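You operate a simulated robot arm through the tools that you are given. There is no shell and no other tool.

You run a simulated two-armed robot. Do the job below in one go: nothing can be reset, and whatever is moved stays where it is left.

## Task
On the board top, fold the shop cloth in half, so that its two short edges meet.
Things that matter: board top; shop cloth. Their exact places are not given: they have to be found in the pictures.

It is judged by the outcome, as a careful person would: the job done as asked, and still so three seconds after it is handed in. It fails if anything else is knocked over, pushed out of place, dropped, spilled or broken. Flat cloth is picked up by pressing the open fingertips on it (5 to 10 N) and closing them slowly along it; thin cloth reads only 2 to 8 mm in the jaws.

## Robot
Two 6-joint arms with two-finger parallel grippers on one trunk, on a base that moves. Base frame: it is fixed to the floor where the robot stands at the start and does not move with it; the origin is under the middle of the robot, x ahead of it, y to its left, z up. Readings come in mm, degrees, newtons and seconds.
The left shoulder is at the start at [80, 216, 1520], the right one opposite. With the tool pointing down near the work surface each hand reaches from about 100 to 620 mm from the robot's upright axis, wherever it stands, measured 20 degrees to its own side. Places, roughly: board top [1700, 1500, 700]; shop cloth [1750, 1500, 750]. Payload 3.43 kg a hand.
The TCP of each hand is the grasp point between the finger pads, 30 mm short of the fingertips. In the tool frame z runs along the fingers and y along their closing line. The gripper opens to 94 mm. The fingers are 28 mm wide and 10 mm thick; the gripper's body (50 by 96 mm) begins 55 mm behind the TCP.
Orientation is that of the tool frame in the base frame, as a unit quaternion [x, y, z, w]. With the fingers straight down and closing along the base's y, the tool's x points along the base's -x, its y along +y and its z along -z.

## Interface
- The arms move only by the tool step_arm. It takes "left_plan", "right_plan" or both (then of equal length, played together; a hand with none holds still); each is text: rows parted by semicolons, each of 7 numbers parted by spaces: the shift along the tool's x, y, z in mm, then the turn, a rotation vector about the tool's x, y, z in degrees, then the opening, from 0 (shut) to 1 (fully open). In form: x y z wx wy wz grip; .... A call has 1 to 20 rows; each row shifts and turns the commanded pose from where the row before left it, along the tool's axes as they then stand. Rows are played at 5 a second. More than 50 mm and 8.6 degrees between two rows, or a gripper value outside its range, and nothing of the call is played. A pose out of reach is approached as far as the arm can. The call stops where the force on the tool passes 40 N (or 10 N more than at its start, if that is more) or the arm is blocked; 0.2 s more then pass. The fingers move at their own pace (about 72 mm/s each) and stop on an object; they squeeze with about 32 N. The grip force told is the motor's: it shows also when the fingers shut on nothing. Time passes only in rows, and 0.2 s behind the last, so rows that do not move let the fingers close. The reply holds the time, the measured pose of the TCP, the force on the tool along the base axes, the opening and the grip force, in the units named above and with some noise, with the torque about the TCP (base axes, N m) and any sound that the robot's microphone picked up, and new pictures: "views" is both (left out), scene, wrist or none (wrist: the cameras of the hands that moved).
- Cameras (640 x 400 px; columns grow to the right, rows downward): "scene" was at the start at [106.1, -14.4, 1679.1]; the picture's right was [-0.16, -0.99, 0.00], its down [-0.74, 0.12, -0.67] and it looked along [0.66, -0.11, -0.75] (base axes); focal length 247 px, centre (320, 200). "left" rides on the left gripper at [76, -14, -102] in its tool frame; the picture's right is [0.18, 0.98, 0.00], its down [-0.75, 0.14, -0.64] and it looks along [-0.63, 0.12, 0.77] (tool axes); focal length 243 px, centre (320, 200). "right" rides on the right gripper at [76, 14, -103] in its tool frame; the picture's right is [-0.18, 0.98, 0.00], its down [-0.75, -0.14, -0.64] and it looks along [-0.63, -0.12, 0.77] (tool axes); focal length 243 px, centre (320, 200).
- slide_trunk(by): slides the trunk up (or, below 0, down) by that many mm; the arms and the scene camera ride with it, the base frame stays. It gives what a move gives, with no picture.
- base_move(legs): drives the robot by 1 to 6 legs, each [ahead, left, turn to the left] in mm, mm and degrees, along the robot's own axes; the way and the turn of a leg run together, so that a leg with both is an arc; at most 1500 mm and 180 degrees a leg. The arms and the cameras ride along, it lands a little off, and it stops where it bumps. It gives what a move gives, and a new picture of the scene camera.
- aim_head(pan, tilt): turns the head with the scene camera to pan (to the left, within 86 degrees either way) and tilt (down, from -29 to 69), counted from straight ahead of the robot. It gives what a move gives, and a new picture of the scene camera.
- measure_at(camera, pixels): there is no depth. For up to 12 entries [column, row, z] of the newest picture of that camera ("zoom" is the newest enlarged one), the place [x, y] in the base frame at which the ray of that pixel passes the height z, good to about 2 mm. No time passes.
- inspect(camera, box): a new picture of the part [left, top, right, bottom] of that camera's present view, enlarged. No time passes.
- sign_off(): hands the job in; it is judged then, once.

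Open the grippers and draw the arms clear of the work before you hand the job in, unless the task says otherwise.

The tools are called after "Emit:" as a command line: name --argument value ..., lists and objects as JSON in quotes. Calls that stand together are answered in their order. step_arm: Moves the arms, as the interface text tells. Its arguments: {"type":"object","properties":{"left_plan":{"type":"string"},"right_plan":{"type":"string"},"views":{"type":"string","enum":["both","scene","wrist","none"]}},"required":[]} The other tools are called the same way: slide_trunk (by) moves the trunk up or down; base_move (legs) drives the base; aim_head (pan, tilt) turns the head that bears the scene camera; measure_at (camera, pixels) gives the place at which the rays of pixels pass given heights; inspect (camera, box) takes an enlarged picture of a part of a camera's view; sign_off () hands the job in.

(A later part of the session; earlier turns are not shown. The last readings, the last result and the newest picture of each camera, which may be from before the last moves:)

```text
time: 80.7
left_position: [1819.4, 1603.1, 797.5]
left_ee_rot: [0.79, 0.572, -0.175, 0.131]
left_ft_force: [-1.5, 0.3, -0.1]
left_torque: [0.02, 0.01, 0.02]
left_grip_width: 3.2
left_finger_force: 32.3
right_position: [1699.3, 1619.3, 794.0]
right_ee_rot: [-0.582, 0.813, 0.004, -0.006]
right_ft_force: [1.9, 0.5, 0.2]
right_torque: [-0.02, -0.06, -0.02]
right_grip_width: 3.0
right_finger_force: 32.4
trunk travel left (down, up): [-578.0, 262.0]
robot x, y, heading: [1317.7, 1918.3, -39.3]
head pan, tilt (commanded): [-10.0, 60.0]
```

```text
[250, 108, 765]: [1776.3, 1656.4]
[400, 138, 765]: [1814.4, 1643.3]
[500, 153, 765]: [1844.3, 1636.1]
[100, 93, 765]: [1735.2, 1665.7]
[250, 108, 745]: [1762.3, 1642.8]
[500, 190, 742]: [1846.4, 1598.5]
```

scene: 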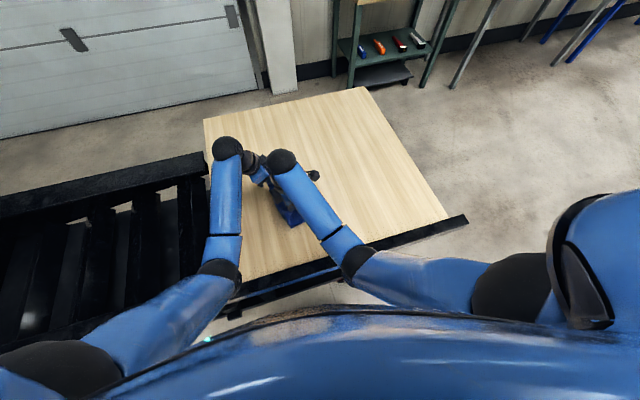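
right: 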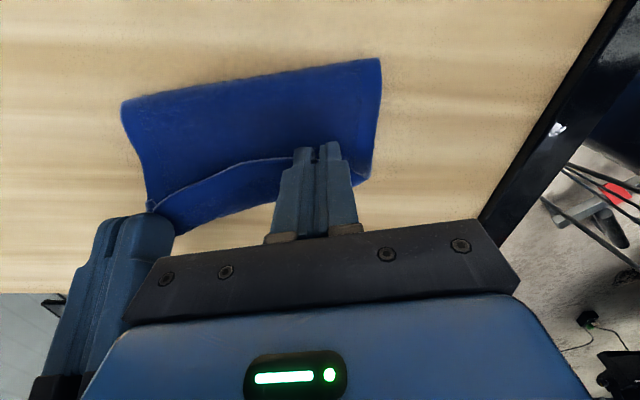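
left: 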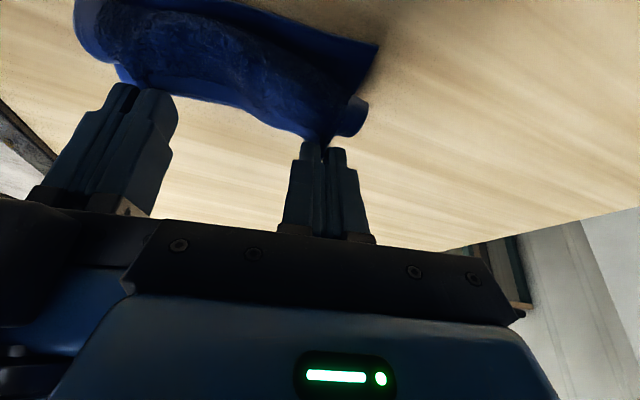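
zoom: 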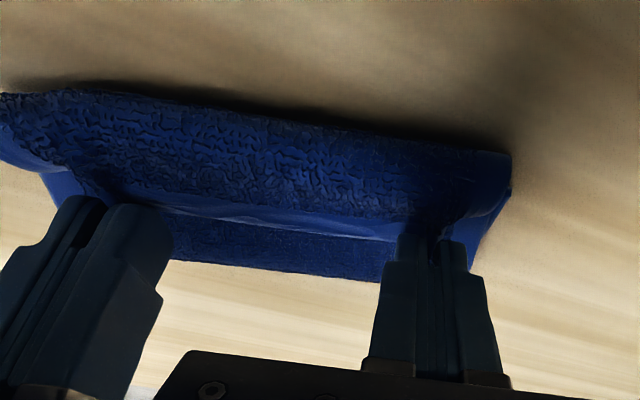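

The curl reaches about 40 mm past the fingers. I carry both hands 80 mm further in the same direction at this height so the curl unrolls and the top layer lies out straight past the left edge; then it can be re-gripped the right way round.

Emit:
step_arm --left_plan "14.5 0 -6.77 0 0 0 0; 14.5 0 -6.77 0 0 0 0; 14.5 0 -6.77 0 0 0 0; 14.5 0 -6.77 0 0 0 0; 14.5 0 -6.77 0 0 0 0; 0 0 0 0 0 0 0; 0 0 0 0 0 0 0" --right_plan "-16 0 0 0 0 0 0; -16 0 0 0 0 0 0; -16 0 0 0 0 0 0; -16 0 0 0 0 0 0; -16 0 0 0 0 0 0; 0 0 0 0 0 0 0; 0 0 0 0 0 0 0" --views "both"

Emit:
inspect --camera "right" --box '[40, 0, 460, 260]'

Emit:
inspect --camera "left" --box '[40, 0, 460, 260]'

```text
time: 82.3
left_position: [1846.0, 1678.5, 797.3]
left_ee_rot: [0.791, 0.572, -0.174, 0.13]
left_ft_force: [-0.7, 0.1, 0.9]
left_torque: [-0.01, 0.01, 0.0]
left_grip_width: 2.8
left_finger_force: 31.5
right_position: [1725.5, 1695.5, 793.2]
right_ee_rot: [-0.582, 0.813, 0.004, -0.006]
right_ft_force: [1.3, -0.2, -0.2]
right_torque: [0.04, -0.01, -0.01]
right_grip_width: 3.1
right_finger_force: 31.9
trunk travel left (down, up): [-578.0, 262.0]
robot x, y, heading: [1315.4, 1916.7, -39.2]
head pan, tilt (commanded): [-10.0, 60.0]
```

scene: 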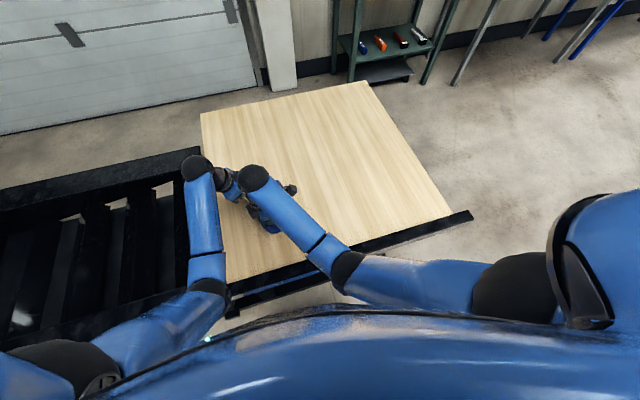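
right: 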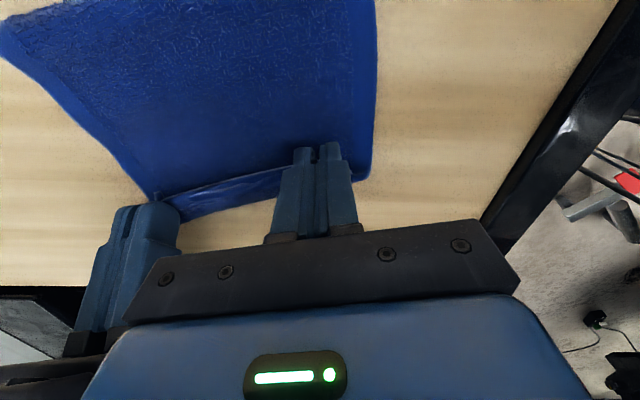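
left: 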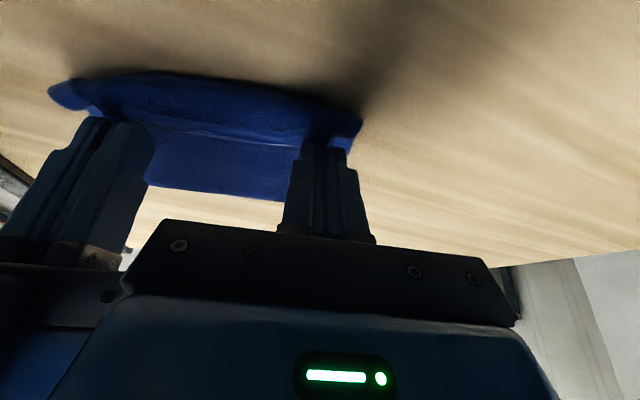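

```text
1.52 times, centred on (250, 130) of right
```

zoom: 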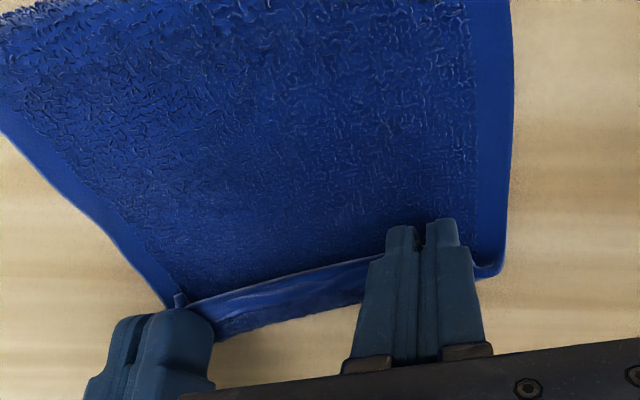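

```text
1.52 times, centred on (250, 130) of left
```

zoom: 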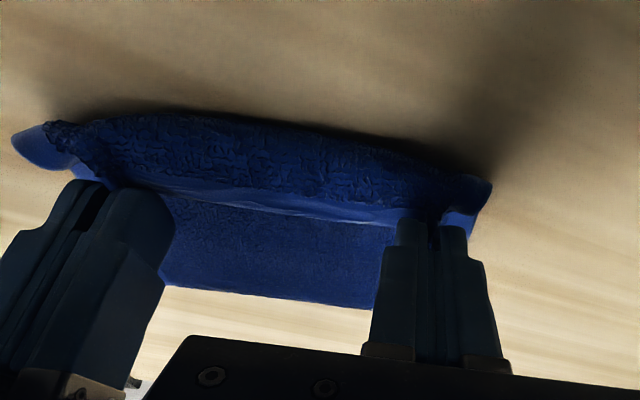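

The top layer is now stretched out past the left edge with only a short curl at the fingers. I lower 6 mm, open both grippers, and rise 25 mm to see how the cloth settles.

Emit:
step_arm --left_plan "1.3 0 2.7 0 0 0 0; 1.3 0 2.7 0 0 0 0; 0 0 0 0 0 0 0.15; 0 0 0 0 0 0 0.3; 0 0 0 0 0 0 0.4; 0 0 0 0 0 0 0.4; -3.4 0 -7.2 0 0 0 0.4; -3.4 0 -7.2 0 0 0 0.4; -3.4 0 -7.2 0 0 0 0.4; 0 0 0 0 0 0 0.4" --right_plan "0 0 3 0 0 0 0; 0 0 3 0 0 0 0; 0 0 0 0 0 0 0.15; 0 0 0 0 0 0 0.3; 0 0 0 0 0 0 0.4; 0 0 0 0 0 0 0.4; 0 0 -8 0 0 0 0.4; 0 0 -8 0 0 0 0.4; 0 0 -8 0 0 0 0.4; 0 0 0 0 0 0 0.4" --views "both"

```text
time: 84.5
left_position: [1844.9, 1679.2, 814.2]
left_ee_rot: [0.791, 0.571, -0.175, 0.131]
left_ft_force: [0.3, -0.9, -0.1]
left_torque: [0.01, -0.02, 0.0]
left_grip_width: 37.6
left_finger_force: 0.1
right_position: [1727.2, 1696.1, 810.7]
right_ee_rot: [-0.581, 0.814, 0.005, -0.006]
right_ft_force: [0.1, -0.3, -0.1]
right_torque: [0.01, 0.05, 0.03]
right_grip_width: 37.5
right_finger_force: 0.0
trunk travel left (down, up): [-578.0, 262.0]
robot x, y, heading: [1318.3, 1917.8, -39.5]
head pan, tilt (commanded): [-10.0, 60.0]
```

scene: 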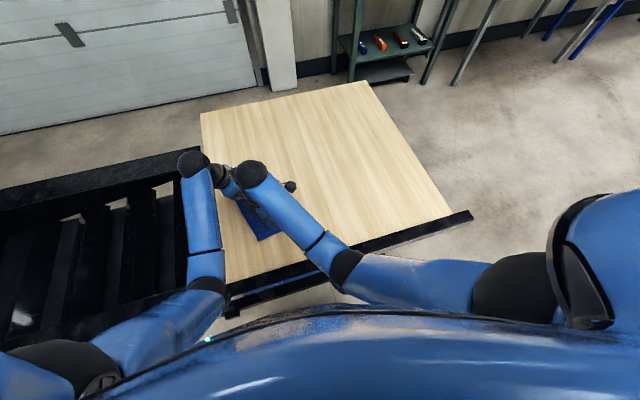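
right: 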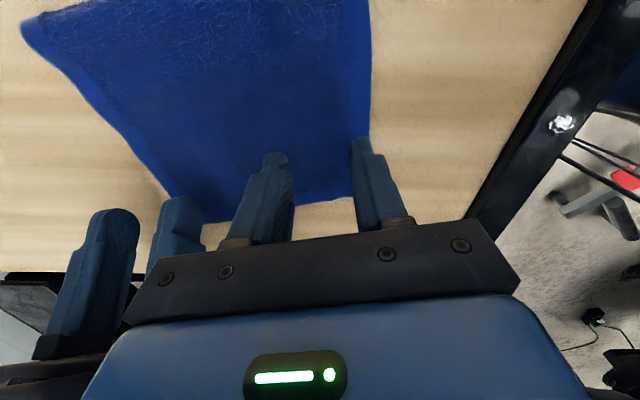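
left: 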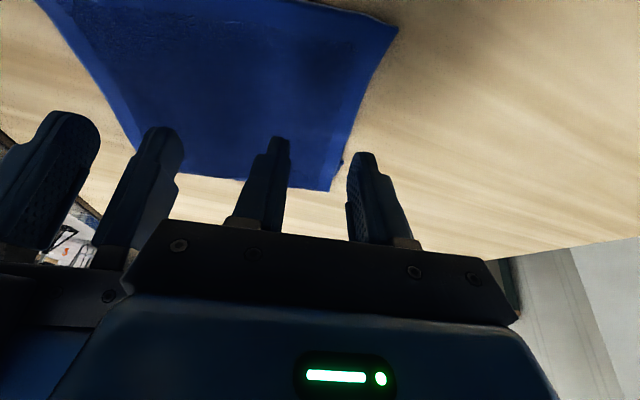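

Both are open and free; the strip seems to have flipped out by itself. I raise the trunk 80 mm to get the hands clear and look.

Emit:
slide_trunk --by 80

Emit:
step_arm --left_plan "0 30 0 0 0 0 0.4; 0 30 0 0 0 0 0.4; 0 30 0 0 0 0 0.4; 20 30 0 0 0 0 0.4; 20 30 0 0 0 0 0.4; 0 0 0 0 0 0 0.4" --right_plan "0 30 0 0 0 0 0.4; 0 30 0 0 0 0 0.4; 20 30 0 0 0 0 0.4; 40 0 0 0 0 0 0.4; 40 0 0 0 0 0 0.4; 0 0 0 0 0 0 0.4" --views "both"

```text
time: 85.7
left_position: [1843.4, 1678.8, 894.3]
left_ee_rot: [0.792, 0.571, -0.175, 0.129]
left_ft_force: [0.3, -0.2, 0.3]
left_torque: [-0.02, -0.02, -0.01]
left_grip_width: 37.7
left_finger_force: 0.0
right_position: [1725.8, 1695.9, 890.1]
right_ee_rot: [-0.583, 0.813, 0.004, -0.006]
right_ft_force: [0.0, 0.5, -0.5]
right_torque: [0.01, 0.0, -0.03]
right_grip_width: 37.6
right_finger_force: 0.0
trunk travel left (down, up): [-658.0, 182.0]
robot x, y, heading: [1319.0, 1917.6, -39.4]
head pan, tilt (commanded): [-10.0, 60.0]
```

```text
time: 87.1
left_position: [1999.5, 1667.1, 879.2]
left_ee_rot: [0.791, 0.572, -0.174, 0.131]
left_ft_force: [0.1, 0.0, 0.3]
left_torque: [0.01, 0.02, 0.0]
left_grip_width: 37.5
left_finger_force: 0.0
right_position: [1617.7, 1630.2, 864.0]
right_ee_rot: [-0.582, 0.813, 0.002, -0.005]
right_ft_force: [-0.5, 0.0, 0.3]
right_torque: [-0.03, 0.0, -0.01]
right_grip_width: 37.4
right_finger_force: 0.1
right hand out of reach, approached as far as the arm can: row 2, 3, 4
trunk travel left (down, up): [-658.0, 182.0]
robot x, y, heading: [1318.1, 1918.2, -39.3]
head pan, tilt (commanded): [-10.0, 60.0]
```

scene: 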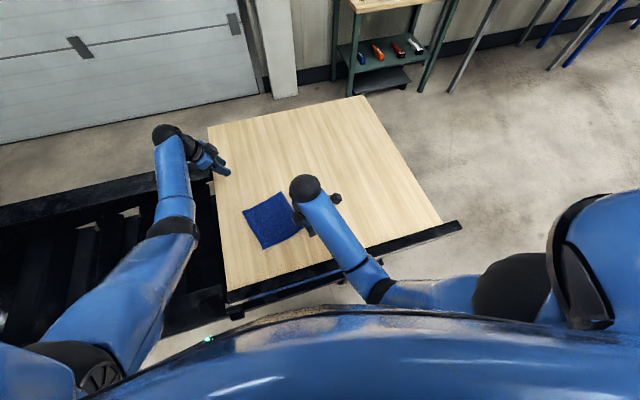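
right: 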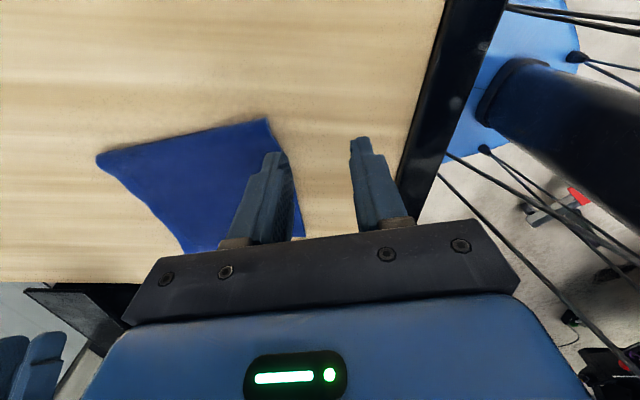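
left: 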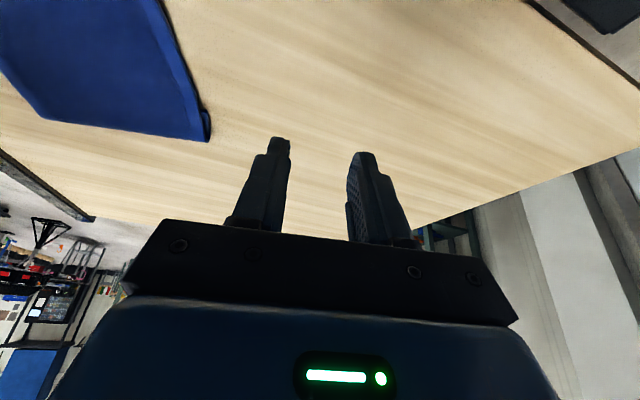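

The cloth lies at about (270,220) now. I enlarge the scene to read its shape.

Emit:
inspect --camera "scene" --box '[220, 170, 340, 260]'

Emit:
inspect --camera "right" --box '[70, 90, 330, 260]'

```text
4.44 times, centred on (280, 215) of scene
```

zoom: 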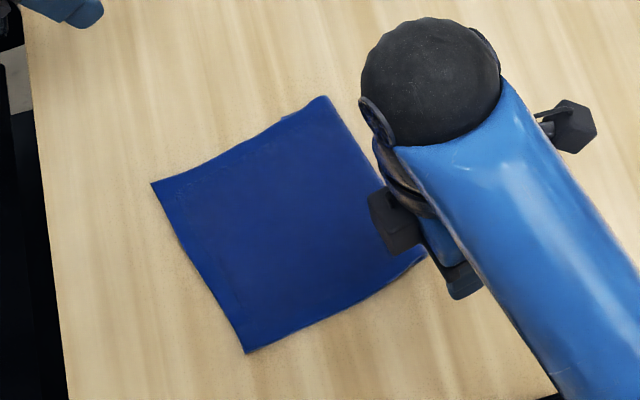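

```text
2.35 times, centred on (200, 175) of right
```

zoom: 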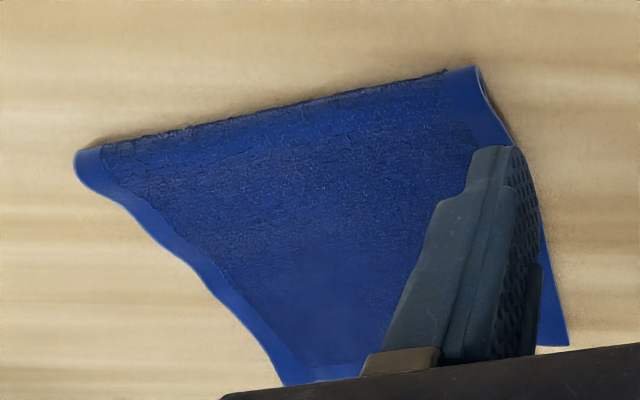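

I move the right hand further off to the right to see the whole cloth.

Emit:
step_arm --right_plan "45 0 0 0 0 0 0.4; 45 0 0 0 0 0 0.4; 45 0 0 0 0 0 0.4; 45 0 0 0 0 0 0.4; 0 0 0 0 0 0 0.4" --views "scene"

Emit:
inspect --camera "scene" --box '[220, 170, 340, 260]'

```text
time: 88.3
left_position: [1998.0, 1667.5, 879.3]
left_ee_rot: [0.791, 0.572, -0.174, 0.13]
left_ft_force: [0.1, 0.2, 0.7]
left_torque: [0.02, -0.06, 0.01]
left_grip_width: 37.7
left_finger_force: 0.0
right_position: [1558.7, 1459.9, 867.0]
right_ee_rot: [-0.582, 0.813, 0.004, -0.005]
right_ft_force: [0.7, 0.0, 0.4]
right_torque: [0.0, 0.0, -0.03]
right_grip_width: 37.6
right_finger_force: 0.1
trunk travel left (down, up): [-658.0, 182.0]
robot x, y, heading: [1315.6, 1920.0, -39.3]
head pan, tilt (commanded): [-10.0, 60.0]
```

scene: 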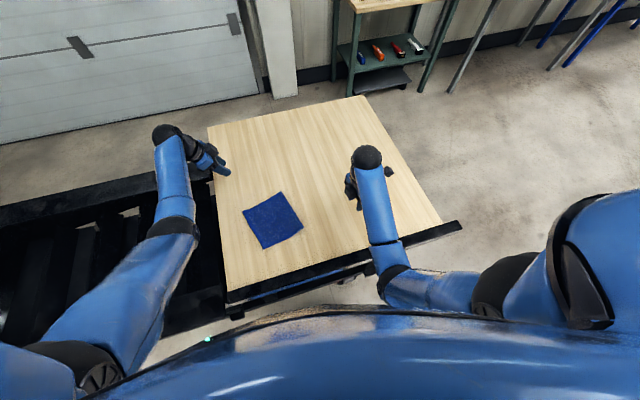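

```text
4.44 times, centred on (280, 215) of scene
```

zoom: 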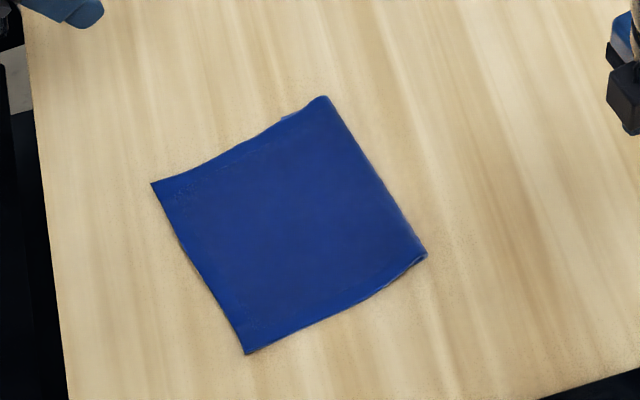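

Now it's a plain fold: crease from (325,97) to (427,255), top edge from (152,183) to (245,353), and a small sliver of the lower layer showing at (285,117). I measure these points.

Emit:
measure_at --camera "zoom" --pixels '[[325, 97, 748], [427, 255, 748], [152, 183, 742], [245, 353, 742], [284, 117, 742], [195, 268, 742], [375, 178, 748], [335, 315, 745], [240, 148, 745]]'

Emit:
inspect --camera "scene" --box '[255, 180, 315, 220]'

```text
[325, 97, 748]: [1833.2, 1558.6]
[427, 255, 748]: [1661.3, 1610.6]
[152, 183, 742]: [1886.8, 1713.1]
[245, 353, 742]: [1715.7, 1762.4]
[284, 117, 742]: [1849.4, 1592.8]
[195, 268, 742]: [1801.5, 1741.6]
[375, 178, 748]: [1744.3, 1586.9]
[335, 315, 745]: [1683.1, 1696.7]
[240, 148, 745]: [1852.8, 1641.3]
```

```text
10.00 times, centred on (285, 200) of scene
```

zoom: 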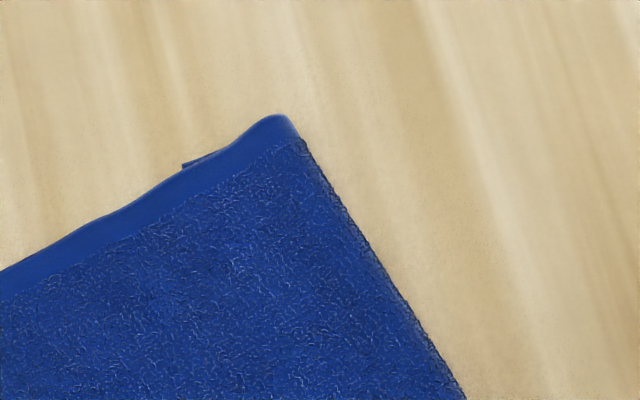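

The lower layer's far corner B is still at (1849,1593), but the crease is only ~43 mm from that edge, so the top edge overshoots by about 115 mm. I'll re-grip the top edge, now the right way round, and bring it back onto the lower edge. First I straighten the left hand and lean the right hand over toward the right side, then lower the trunk 55 mm.

Emit:
step_arm --left_plan "0 0 0 0 8.33 0 0.277; 0 0 0 0 8.33 0 0.277; 0 0 0 0 8.33 0 0.277; 0 0 0 0 0 0 0.277" --right_plan "0 0 0 0 -8.33 0 0.277; 0 0 0 0 -8.33 0 0.277; 0 0 0 0 -8.33 0 0.277; 0 0 0 0 0 0 0.277" --views "none"

Emit:
slide_trunk --by -55

Emit:
step_arm --right_plan "-36.5 -10.1 17 0 0 0 0.277; -36.5 -10.1 17 0 0 0 0.277; -36.5 -10.1 17 0 0 0 0.277; -36.5 -10.1 17 0 0 0 0.277; -36.5 -10.1 17 0 0 0 0.277; -36.5 -10.1 17 0 0 0 0.277; -36.5 -10.1 17 0 0 0 0.277; -36.2 -10.3 17.2 0 0 0 0.277; 0 0 0 0 0 0 0.277" --views "both"

```text
time: 89.3
left_position: [1998.5, 1668.2, 878.3]
left_ee_rot: [0.81, 0.586, 0.001, 0.003]
left_ft_force: [-0.1, 0.6, 0.0]
left_torque: [-0.01, -0.03, 0.02]
left_grip_width: 26.0
left_finger_force: 0.1
right_position: [1568.9, 1458.4, 841.3]
right_ee_rot: [-0.568, 0.795, 0.129, 0.17]
right_ft_force: [-0.3, -0.4, -0.1]
right_torque: [0.01, 0.0, 0.03]
right_grip_width: 26.2
right_finger_force: 0.1
right hand out of reach, approached as far as the arm can: row 1, 2, 3
trunk travel left (down, up): [-658.0, 182.0]
robot x, y, heading: [1317.1, 1918.3, -39.2]
head pan, tilt (commanded): [-10.0, 60.0]
```

```text
time: 90.2
left_position: [1998.7, 1666.7, 824.1]
left_ee_rot: [0.81, 0.586, 0.001, 0.004]
left_ft_force: [-0.6, -0.5, 0.4]
left_torque: [0.01, -0.01, -0.01]
left_grip_width: 26.0
left_finger_force: 0.1
right_position: [1568.9, 1458.3, 786.0]
right_ee_rot: [-0.568, 0.794, 0.13, 0.171]
right_ft_force: [-0.4, 1.2, 0.6]
right_torque: [0.01, 0.04, 0.0]
right_grip_width: 26.1
right_finger_force: 0.1
trunk travel left (down, up): [-603.0, 237.0]
robot x, y, heading: [1317.7, 1918.8, -39.5]
head pan, tilt (commanded): [-10.0, 60.0]
```

```text
time: 92.2
left_position: [1998.6, 1665.1, 824.4]
left_ee_rot: [0.81, 0.586, 0.001, 0.003]
left_ft_force: [-0.8, 0.3, -0.3]
left_torque: [0.02, -0.02, -0.02]
left_grip_width: 26.1
left_finger_force: 0.0
right_position: [1748.7, 1737.3, 782.8]
right_ee_rot: [-0.567, 0.795, 0.129, 0.171]
right_ft_force: [-0.3, 0.3, 0.9]
right_torque: [0.01, -0.03, 0.04]
right_grip_width: 26.0
right_finger_force: 0.0
trunk travel left (down, up): [-603.0, 237.0]
robot x, y, heading: [1319.0, 1915.1, -39.4]
head pan, tilt (commanded): [-10.0, 60.0]
```

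scene: 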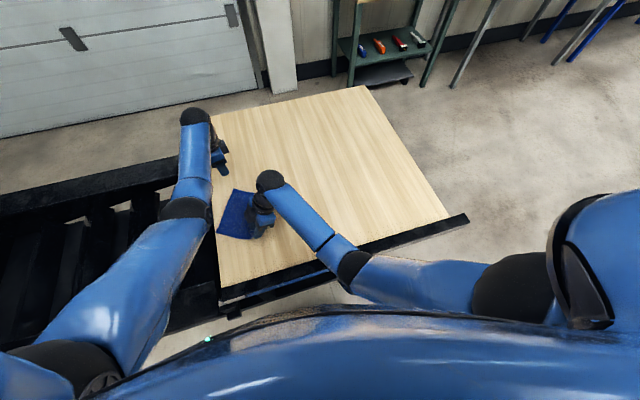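
right: 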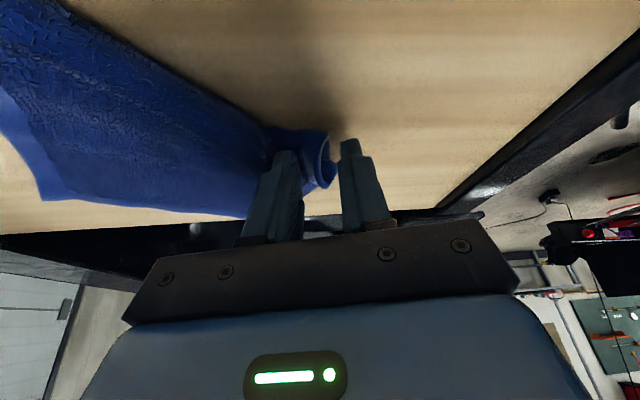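

The right hand ended lower than planned (its lean move had been clipped) and its tips at z≈750 swept the cloth's crease along. I raise it and look at the state.

Emit:
step_arm --right_plan "-5 0 -10.9 0 0 0 0.277; -5 0 -10.9 0 0 0 0.277; -5 0 -10.9 0 0 0 0.277; 0 0 0 0 0 0 0.277" --views "both"

Emit:
inspect --camera "scene" --box '[190, 160, 310, 250]'

```text
time: 93.2
left_position: [1998.1, 1667.5, 824.7]
left_ee_rot: [0.81, 0.586, 0.001, 0.004]
left_ft_force: [0.2, 0.5, -0.1]
left_torque: [0.01, 0.0, 0.01]
left_grip_width: 26.1
left_finger_force: 0.1
right_position: [1750.3, 1736.3, 818.1]
right_ee_rot: [-0.567, 0.796, 0.129, 0.172]
right_ft_force: [0.0, -0.3, -0.6]
right_torque: [0.01, 0.01, 0.0]
right_grip_width: 26.1
right_finger_force: 0.1
trunk travel left (down, up): [-603.0, 237.0]
robot x, y, heading: [1316.4, 1916.5, -39.5]
head pan, tilt (commanded): [-10.0, 60.0]
```

scene: 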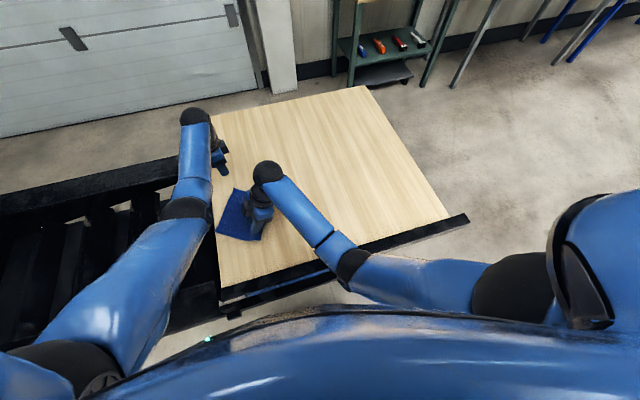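
right: 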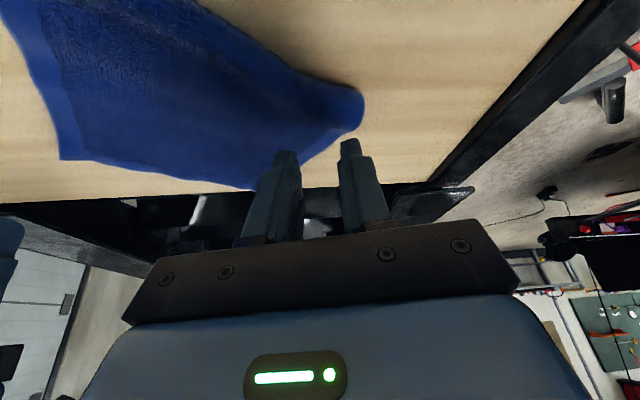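

```text
4.44 times, centred on (250, 205) of scene
```

zoom: 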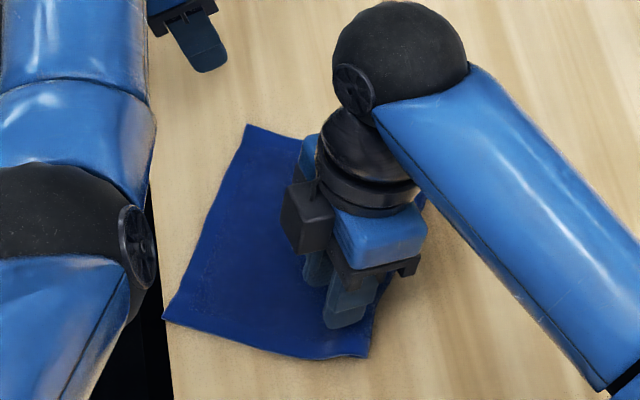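

The cloth was pushed left. I move the right hand up and away to the right, to see everything.

Emit:
step_arm --right_plan "30 0 -14 0 0 0 0.277; 40 0 -18 0 0 0 0.277; 40 0 -18 0 0 0 0.277; 40 0 -18 0 0 0 0.277; 40 0 -18 0 0 0 0.277; 40 0 -18 0 0 0 0.277; 0 0 0 0 0 0 0.277" --views "scene"

Emit:
inspect --camera "scene" --box '[190, 160, 310, 250]'

```text
time: 94.8
left_position: [1998.7, 1667.4, 823.3]
left_ee_rot: [0.81, 0.586, 0.001, 0.004]
left_ft_force: [-0.7, 0.5, -0.8]
left_torque: [-0.01, -0.01, 0.0]
left_grip_width: 26.1
left_finger_force: 0.1
right_position: [1669.1, 1496.9, 818.4]
right_ee_rot: [-0.567, 0.795, 0.129, 0.17]
right_ft_force: [-0.6, 0.8, -0.9]
right_torque: [-0.01, 0.02, 0.02]
right_grip_width: 26.1
right_finger_force: 0.0
trunk travel left (down, up): [-603.0, 237.0]
robot x, y, heading: [1317.9, 1913.4, -39.6]
head pan, tilt (commanded): [-10.0, 60.0]
```

scene: 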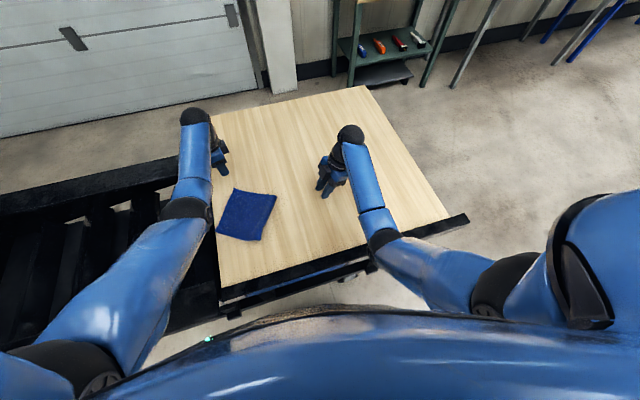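

```text
4.44 times, centred on (250, 205) of scene
```

zoom: 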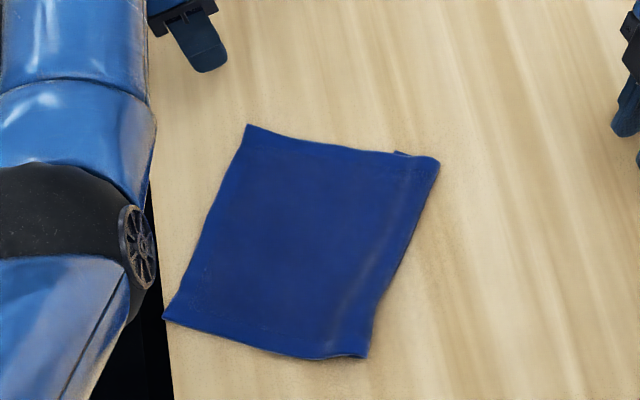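

The folded cloth is intact but rotated: crease now from (440,160) to (365,355), top edge from (247,125) to (165,318), with the lower corner B peeking at (400,153). I measure it and the board's edge beside it.

Emit:
measure_at --camera "zoom" --pixels '[[440, 160, 748], [365, 355, 748], [247, 125, 742], [165, 318, 742], [400, 153, 742], [155, 230, 740], [170, 380, 740], [205, 222, 742], [150, 20, 740]]'

```text
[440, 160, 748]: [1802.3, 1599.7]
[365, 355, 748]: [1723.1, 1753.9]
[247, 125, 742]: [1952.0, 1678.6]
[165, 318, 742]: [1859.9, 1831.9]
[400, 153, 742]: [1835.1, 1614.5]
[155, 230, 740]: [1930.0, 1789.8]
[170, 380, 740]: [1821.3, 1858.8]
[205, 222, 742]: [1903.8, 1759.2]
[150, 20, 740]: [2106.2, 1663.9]
```

Right cannot reach the near corner of that edge now, so I'll use the left hand alone at the middle of the top edge, around (1888,1750), with the fingers closing along the cloth's length. First I turn it 47 degrees and move above that spot.

Emit:
step_arm --left_plan "0 0 0 0 0 -7.82 0.234; 0 0 0 0 0 -7.82 0.234; 0 0 0 0 0 -7.82 0.234; 0 0 0 0 0 -7.82 0.234; 0 0 0 0 0 -7.82 0.234; 0 0 0 0 0 -7.82 0.234; 41.7 -19.3 0 0 0 0 0.234; 41.7 -19.3 0 0 0 0 0.234; 41.7 -19.3 0 0 0 0 0.234; 0 0 10 0 0 0 0.234; 0 0 0 0 0 0 0.234; 0 0 0 0 0 0 0.234" --views "both"

Emit:
inspect --camera "left" --box '[60, 0, 560, 260]'

```text
time: 97.4
left_position: [1886.8, 1749.3, 812.4]
left_ee_rot: [0.51, 0.86, -0.001, 0.003]
left_ft_force: [0.7, 0.0, -0.7]
left_torque: [0.01, 0.01, -0.02]
left_grip_width: 22.1
left_finger_force: 0.1
right_position: [1668.2, 1496.9, 815.3]
right_ee_rot: [-0.568, 0.795, 0.13, 0.17]
right_ft_force: [-0.7, -0.7, 0.8]
right_torque: [-0.01, -0.02, 0.0]
right_grip_width: 26.1
right_finger_force: 0.1
trunk travel left (down, up): [-603.0, 237.0]
robot x, y, heading: [1317.3, 1915.4, -39.2]
head pan, tilt (commanded): [-10.0, 60.0]
```

scene: 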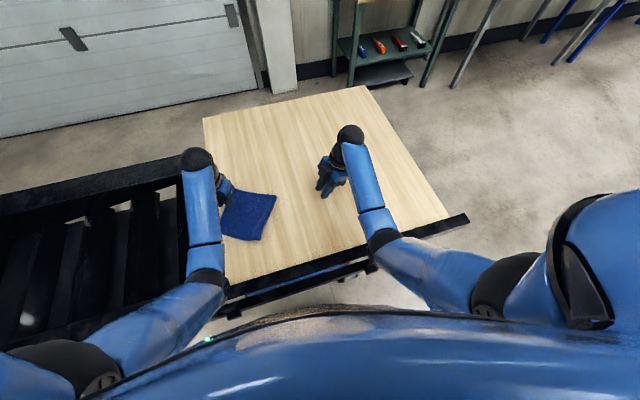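
left: 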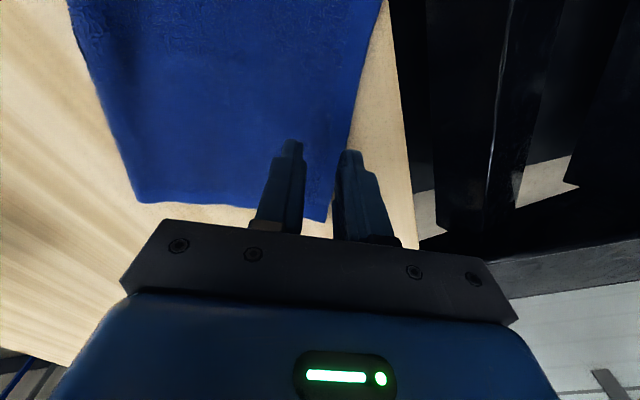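

```text
1.28 times, centred on (310, 130) of left
```

zoom: 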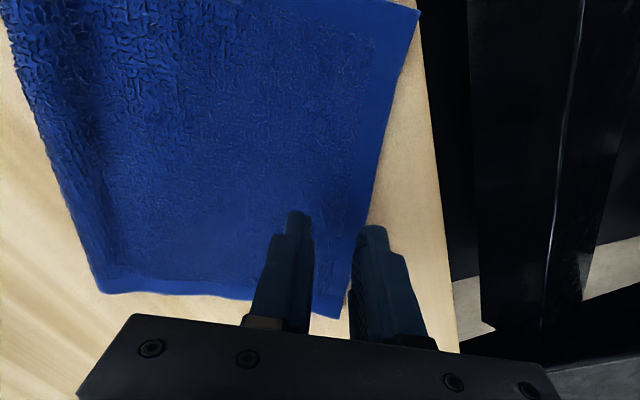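

The wrist view shows the top edge running along (415,20)-(345,300) with the fingers near it. I measure the edge and the crease from here.

Emit:
measure_at --camera "zoom" --pixels '[[418, 8, 742], [398, 110, 742], [380, 180, 742], [346, 300, 742], [340, 318, 742], [105, 290, 745], [20, 100, 748], [60, 200, 748], [435, 100, 740]]'

```text
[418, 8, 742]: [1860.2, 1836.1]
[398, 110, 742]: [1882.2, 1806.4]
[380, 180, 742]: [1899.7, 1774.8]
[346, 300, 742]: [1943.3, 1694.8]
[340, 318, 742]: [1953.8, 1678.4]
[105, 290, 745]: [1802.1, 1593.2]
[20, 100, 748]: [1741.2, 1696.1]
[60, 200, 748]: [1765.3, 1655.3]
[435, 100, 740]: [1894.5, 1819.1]
```

The fingers' centre is 24 mm inside the edge; I shift it 5 mm outward, then lower to just above contact.

Emit:
step_arm --left_plan "0 5 0 0 0 0 0.234; 0 0 15 0 0 0 0.234; 0 0 15 0 0 0 0.234; 0 0 4 0 0 0 0.234; 0 0 1.5 0 0 0 0.234; 0 0 1.5 0 0 0 0.234; 0 0 0 0 0 0 0.234" --views "wrist"

```text
time: 99.0
left_position: [1891.9, 1751.4, 775.4]
left_ee_rot: [0.51, 0.86, -0.001, 0.004]
left_ft_force: [0.1, -0.4, 1.1]
left_torque: [0.02, 0.0, -0.03]
left_grip_width: 22.0
left_finger_force: 0.0
right_position: [1667.8, 1497.9, 816.4]
right_ee_rot: [-0.568, 0.795, 0.128, 0.171]
right_ft_force: [0.9, -0.8, -0.5]
right_torque: [-0.02, 0.01, 0.03]
right_grip_width: 26.1
right_finger_force: 0.1
trunk travel left (down, up): [-603.0, 237.0]
robot x, y, heading: [1317.2, 1918.2, -39.0]
head pan, tilt (commanded): [-10.0, 60.0]
```

left: 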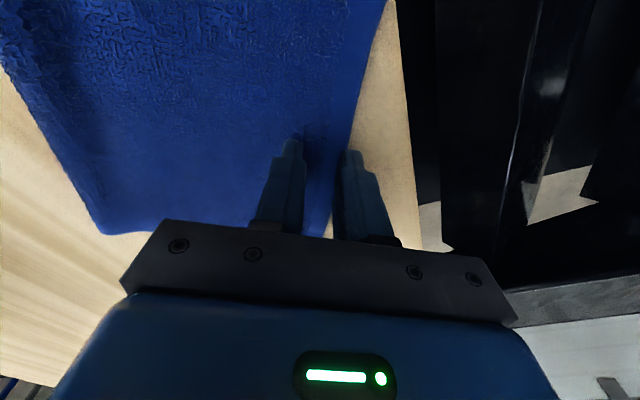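

Touching lightly at 1.1 N, outer finger about half on the edge. I press 1.4 mm more and close slowly.

Emit:
step_arm --left_plan "0 0 0.7 0 0 0 0.234; 0 0 0.7 0 0 0 0.234; 0 0 0 0 0 0 0.215; 0 0 0 0 0 0 0.195; 0 0 0 0 0 0 0.175; 0 0 0 0 0 0 0.155; 0 0 0 0 0 0 0.135; 0 0 0 0 0 0 0.115; 0 0 0 0 0 0 0.095; 0 0 0 0 0 0 0.075; 0 0 0 0 0 0 0.055; 0 0 0 0 0 0 0.035; 0 0 0 0 0 0 0.015; 0 0 0 0 0 0 0; 0 0 0 0 0 0 0; 0 0 0 0 0 0 0" --views "wrist"

Emit:
inspect --camera "left" --box '[180, 60, 500, 260]'

```text
time: 102.4
left_position: [1892.0, 1750.7, 775.4]
left_ee_rot: [0.51, 0.86, 0.0, 0.004]
left_ft_force: [-0.2, -0.3, 3.0]
left_torque: [-0.01, 0.03, -0.04]
left_grip_width: 3.8
left_finger_force: 31.6
right_position: [1667.1, 1496.0, 816.7]
right_ee_rot: [-0.567, 0.795, 0.129, 0.171]
right_ft_force: [0.2, -0.5, 0.6]
right_torque: [-0.02, 0.03, -0.01]
right_grip_width: 25.8
right_finger_force: 0.1
trunk travel left (down, up): [-603.0, 237.0]
robot x, y, heading: [1315.5, 1920.7, -39.2]
head pan, tilt (commanded): [-10.0, 60.0]
```

left: 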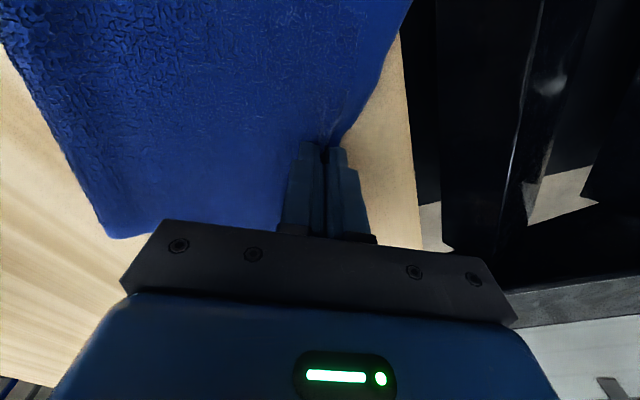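

```text
2.00 times, centred on (340, 160) of left
```

zoom: 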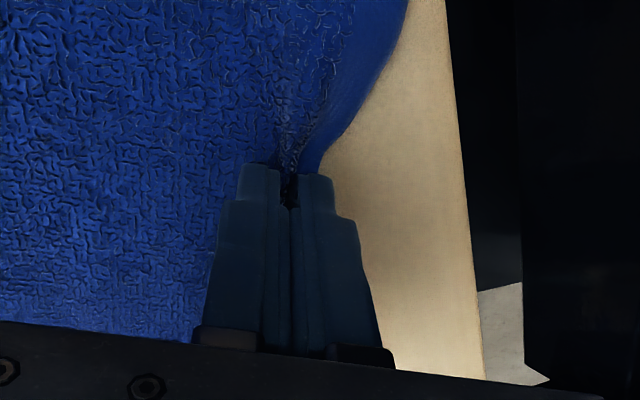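

Held with 3.8 mm. I lift 20 mm and start drawing the top edge back along the cloth's length (35 mm), then check.

Emit:
step_arm --left_plan "0 -3 -7 0 0 0 0; 0 -6 -7 0 0 0 0; 0 -6 -6 0 0 0 0; 0 -10 0 0 0 0 0; 0 -10 0 0 0 0 0; 0 0 0 0 0 0 0; 0 0 0 0 0 0 0" --views "both"

Emit:
inspect --camera "scene" --box '[190, 160, 310, 250]'

```text
time: 104.0
left_position: [1862.6, 1733.9, 793.5]
left_ee_rot: [0.51, 0.86, -0.001, 0.004]
left_ft_force: [-0.5, 0.2, -0.3]
left_torque: [-0.02, 0.03, -0.01]
left_grip_width: 3.6
left_finger_force: 32.2
right_position: [1666.0, 1497.0, 817.1]
right_ee_rot: [-0.567, 0.795, 0.129, 0.172]
right_ft_force: [-0.7, -0.8, 0.2]
right_torque: [-0.03, 0.0, 0.01]
right_grip_width: 26.1
right_finger_force: 0.0
trunk travel left (down, up): [-603.0, 237.0]
robot x, y, heading: [1320.0, 1918.3, -39.2]
head pan, tilt (commanded): [-10.0, 60.0]
```

scene: 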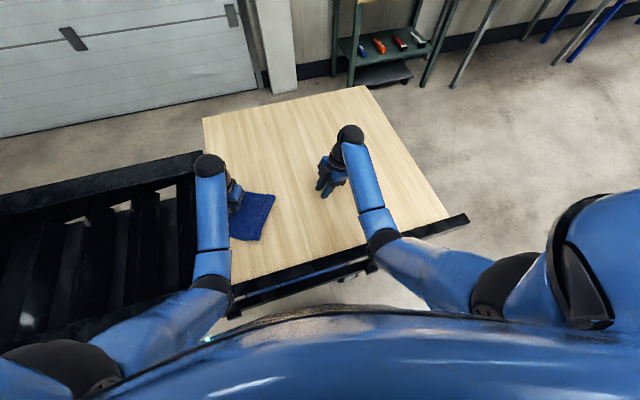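
left: 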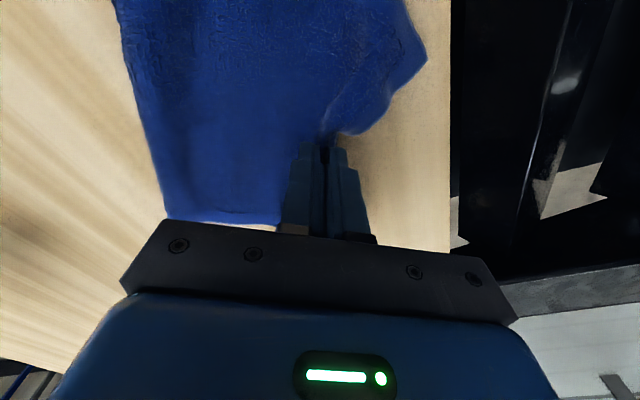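

```text
4.44 times, centred on (250, 205) of scene
```

zoom: 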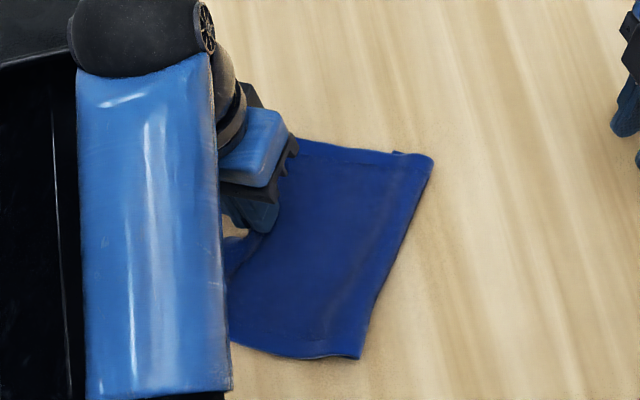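

The crease did not roll; the near corner lags and the sheet arches instead. I'll lay the edge back down flat (20 mm back, then down), release, and re-grip this edge with both hands from a better base position.

Emit:
step_arm --left_plan "0 10 4 0 0 0 0; 0 10 6 0 0 0 0; 0 0 5 0 0 0 0; 0 0 0 0 0 0 0.1; 0 0 0 0 0 0 0.25; 0 0 0 0 0 0 0.4; 0 0 0 0 0 0 0.4; 0 0 -10 0 0 0 0.4; 0 0 -15 0 0 0 0.4; 0 0 -15 0 0 0 0.4; 0 0 0 0 0 0 0.4" --views "both"

```text
time: 106.4
left_position: [1877.8, 1744.3, 819.4]
left_ee_rot: [0.509, 0.861, -0.001, 0.004]
left_ft_force: [-1.7, -0.2, 0.4]
left_torque: [0.0, 0.0, -0.02]
left_grip_width: 37.5
left_finger_force: 0.1
right_position: [1667.3, 1497.9, 816.4]
right_ee_rot: [-0.567, 0.795, 0.129, 0.171]
right_ft_force: [0.6, 0.9, -0.6]
right_torque: [0.02, 0.0, 0.0]
right_grip_width: 25.8
right_finger_force: 0.1
trunk travel left (down, up): [-603.0, 237.0]
robot x, y, heading: [1317.3, 1917.0, -39.2]
head pan, tilt (commanded): [-10.0, 60.0]
```

scene: 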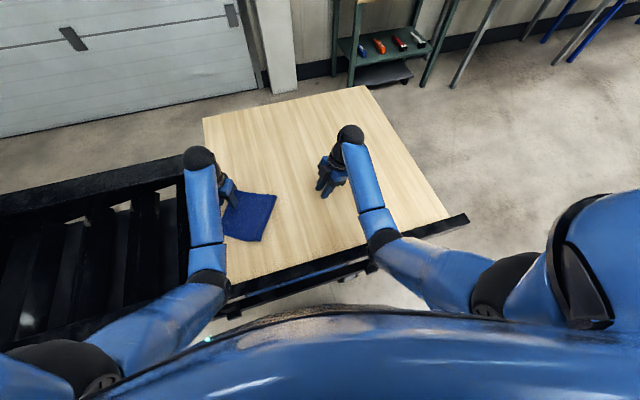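
left: 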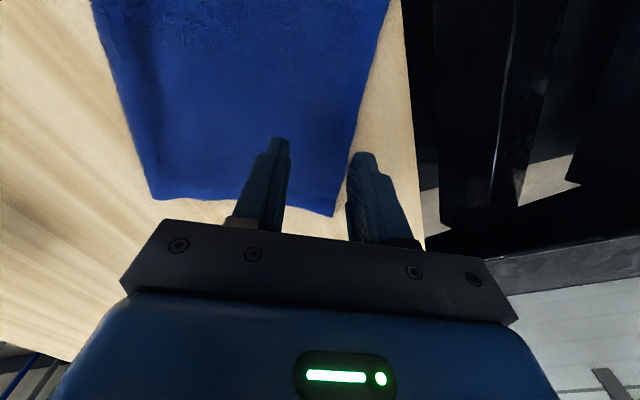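

The cloth lies flat again with a straight top edge. I raise the trunk 100 mm so the hands are well clear and shift the base 250 mm left along the board, where left hand can take the near corner and right hand the far one.

Emit:
slide_trunk --by 100

Emit:
base_move --legs '[[-33, 248, 0]]'

Emit:
aim_head --pan 0 --tilt 60

```text
time: 107.8
left_position: [1879.2, 1744.2, 918.0]
left_ee_rot: [0.51, 0.86, -0.002, 0.003]
left_ft_force: [0.4, -0.4, 0.6]
left_torque: [0.02, 0.0, 0.0]
left_grip_width: 37.4
left_finger_force: 0.0
right_position: [1667.7, 1496.7, 916.1]
right_ee_rot: [-0.568, 0.795, 0.128, 0.171]
right_ft_force: [0.7, 0.4, 0.3]
right_torque: [-0.01, -0.02, 0.02]
right_grip_width: 25.9
right_finger_force: 0.1
trunk travel left (down, up): [-703.0, 137.0]
robot x, y, heading: [1316.0, 1917.4, -39.2]
head pan, tilt (commanded): [-10.0, 60.0]
```

```text
time: 109.6
left_position: [2008.1, 1955.5, 919.5]
left_ee_rot: [0.51, 0.86, 0.0, 0.004]
left_ft_force: [-0.3, 0.1, -0.5]
left_torque: [0.01, -0.04, 0.04]
left_grip_width: 37.5
left_finger_force: 0.1
right_position: [1798.3, 1709.1, 917.2]
right_ee_rot: [-0.567, 0.795, 0.129, 0.172]
right_ft_force: [-0.1, 0.5, -0.4]
right_torque: [0.05, 0.0, -0.01]
right_grip_width: 25.9
right_finger_force: 0.1
trunk travel left (down, up): [-703.0, 137.0]
robot x, y, heading: [1448.0, 2129.0, -39.4]
head pan, tilt (commanded): [-10.0, 60.0]
```

scene: 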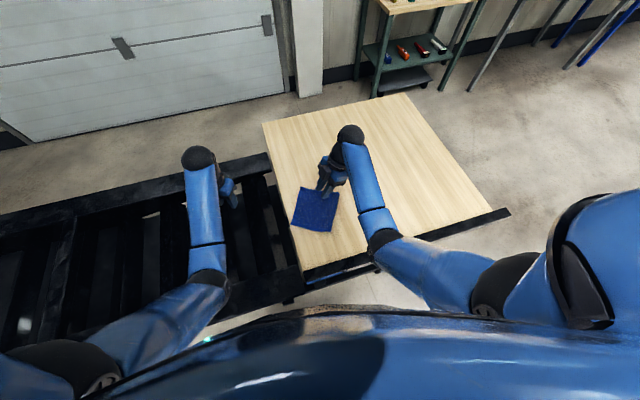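

```text
time: 110.3
left_position: [2009.1, 1957.3, 918.0]
left_ee_rot: [0.51, 0.86, -0.001, 0.003]
left_ft_force: [0.2, 0.3, -0.5]
left_torque: [-0.01, 0.03, 0.02]
left_grip_width: 37.5
left_finger_force: 0.0
right_position: [1798.7, 1709.3, 917.6]
right_ee_rot: [-0.567, 0.796, 0.128, 0.17]
right_ft_force: [-0.9, -0.3, -0.8]
right_torque: [0.0, 0.0, 0.01]
right_grip_width: 26.0
right_finger_force: 0.0
trunk travel left (down, up): [-703.0, 137.0]
robot x, y, heading: [1447.3, 2132.1, -39.2]
head pan, tilt (commanded): [0.0, 60.0]
```

scene: 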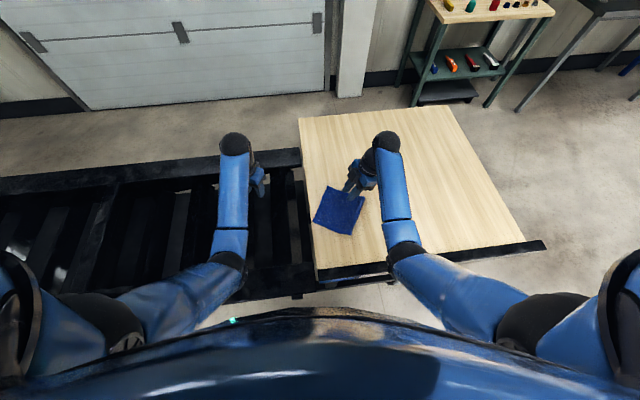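

Now the cloth is right in front at (338,210). I enlarge and measure it.

Emit:
inspect --camera "scene" --box '[290, 165, 410, 255]'

```text
4.44 times, centred on (350, 210) of scene
```

zoom: 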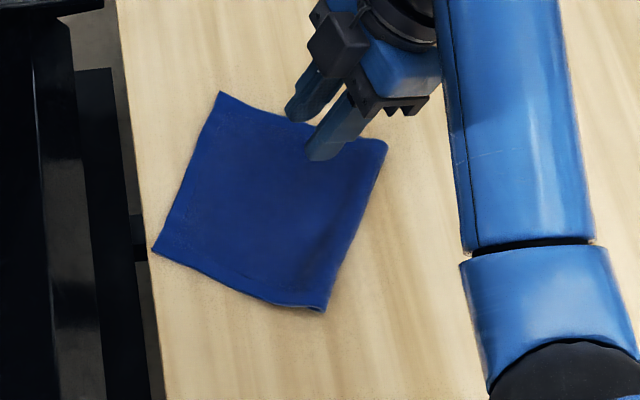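

Corners here: C (220,92), D (153,250), crease from (388,143) to (323,310). I measure.

Emit:
measure_at --camera "zoom" --pixels '[[220, 92, 742], [153, 250, 742], [388, 143, 750], [323, 310, 750], [185, 170, 742], [148, 250, 740], [160, 380, 740], [135, 150, 740], [357, 137, 742]]'

```text
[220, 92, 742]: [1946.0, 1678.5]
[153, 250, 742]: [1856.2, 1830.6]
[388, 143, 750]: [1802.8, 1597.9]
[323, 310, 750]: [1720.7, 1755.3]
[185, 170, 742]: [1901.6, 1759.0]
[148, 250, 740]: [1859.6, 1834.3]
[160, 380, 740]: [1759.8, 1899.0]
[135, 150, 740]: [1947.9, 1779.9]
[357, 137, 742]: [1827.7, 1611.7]
```

Plan: left hand (closing along the length) at near corner D, right hand (closing along the edge, leaning right) at far corner C. At this safe height I turn the right hand 42 degrees and bring both over their corners.

Emit:
step_arm --right_plan "0 0 0 3.58 0 7.66 0.277; 0 0 0 3.58 0 7.66 0.277; 0 0 0 3.58 0 7.66 0.277; 0 0 0 3.58 0 7.66 0.277; 0 0 0 3.58 0 7.66 0.277; -29.7 -23.5 13.9 0 0 0 0.277; -29.7 -23.5 13.9 0 0 0 0.277; -29.7 -23.5 13.9 0 0 0 0.277; 0 0 0 0 0 0 0.277" --left_plan "0 0 0 0 0 0 0.234; -11.4 -42.4 0 0 0 0 0.234; -11.4 -42.4 0 0 0 0 0.234; -11.4 -42.4 0 0 0 0 0.234; -11.4 -42.4 0 0 0 0 0.234; -11.5 -42.4 0 0 0 0 0.234; 0 0 0 0 0 0 0.234; 0 0 0 0 0 0 0.234; 0 0 0 0 0 0 0.234" --views "both"

```text
time: 112.3
left_position: [1849.5, 1802.8, 919.1]
left_ee_rot: [0.51, 0.86, -0.001, 0.003]
left_ft_force: [-0.6, 0.7, 0.1]
left_torque: [-0.01, 0.03, 0.04]
left_grip_width: 22.0
left_finger_force: 0.2
right_position: [1917.5, 1695.2, 914.8]
right_ee_rot: [-0.243, 0.947, 0.054, 0.205]
right_ft_force: [-0.9, 0.2, 0.0]
right_torque: [0.05, 0.0, 0.01]
right_grip_width: 26.0
right_finger_force: 0.1
trunk travel left (down, up): [-703.0, 137.0]
robot x, y, heading: [1448.6, 2132.9, -39.5]
head pan, tilt (commanded): [0.0, 60.0]
```

scene: 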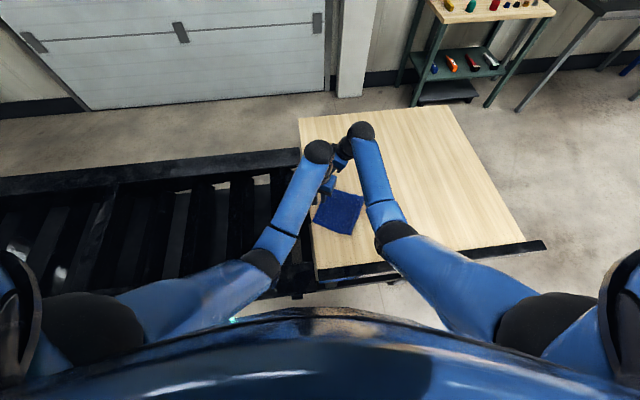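
right: 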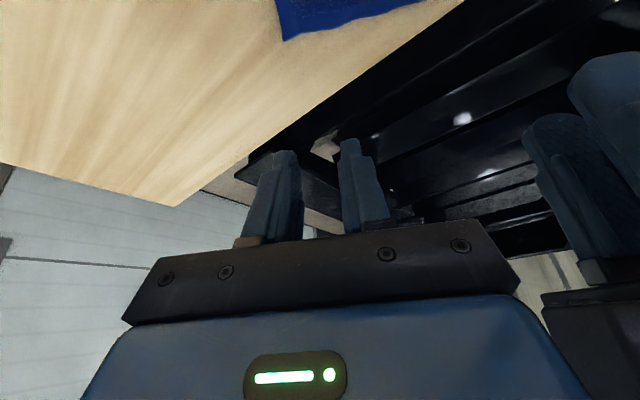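
left: 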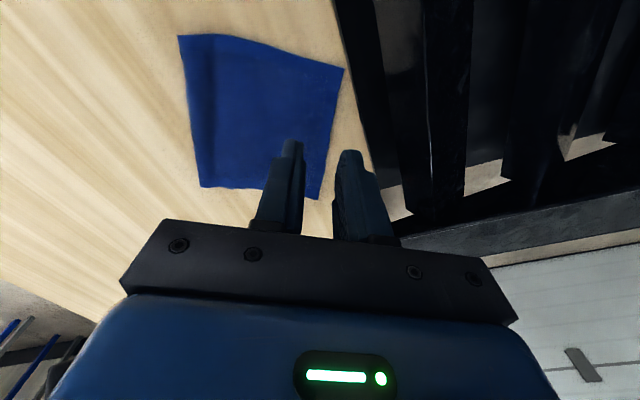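

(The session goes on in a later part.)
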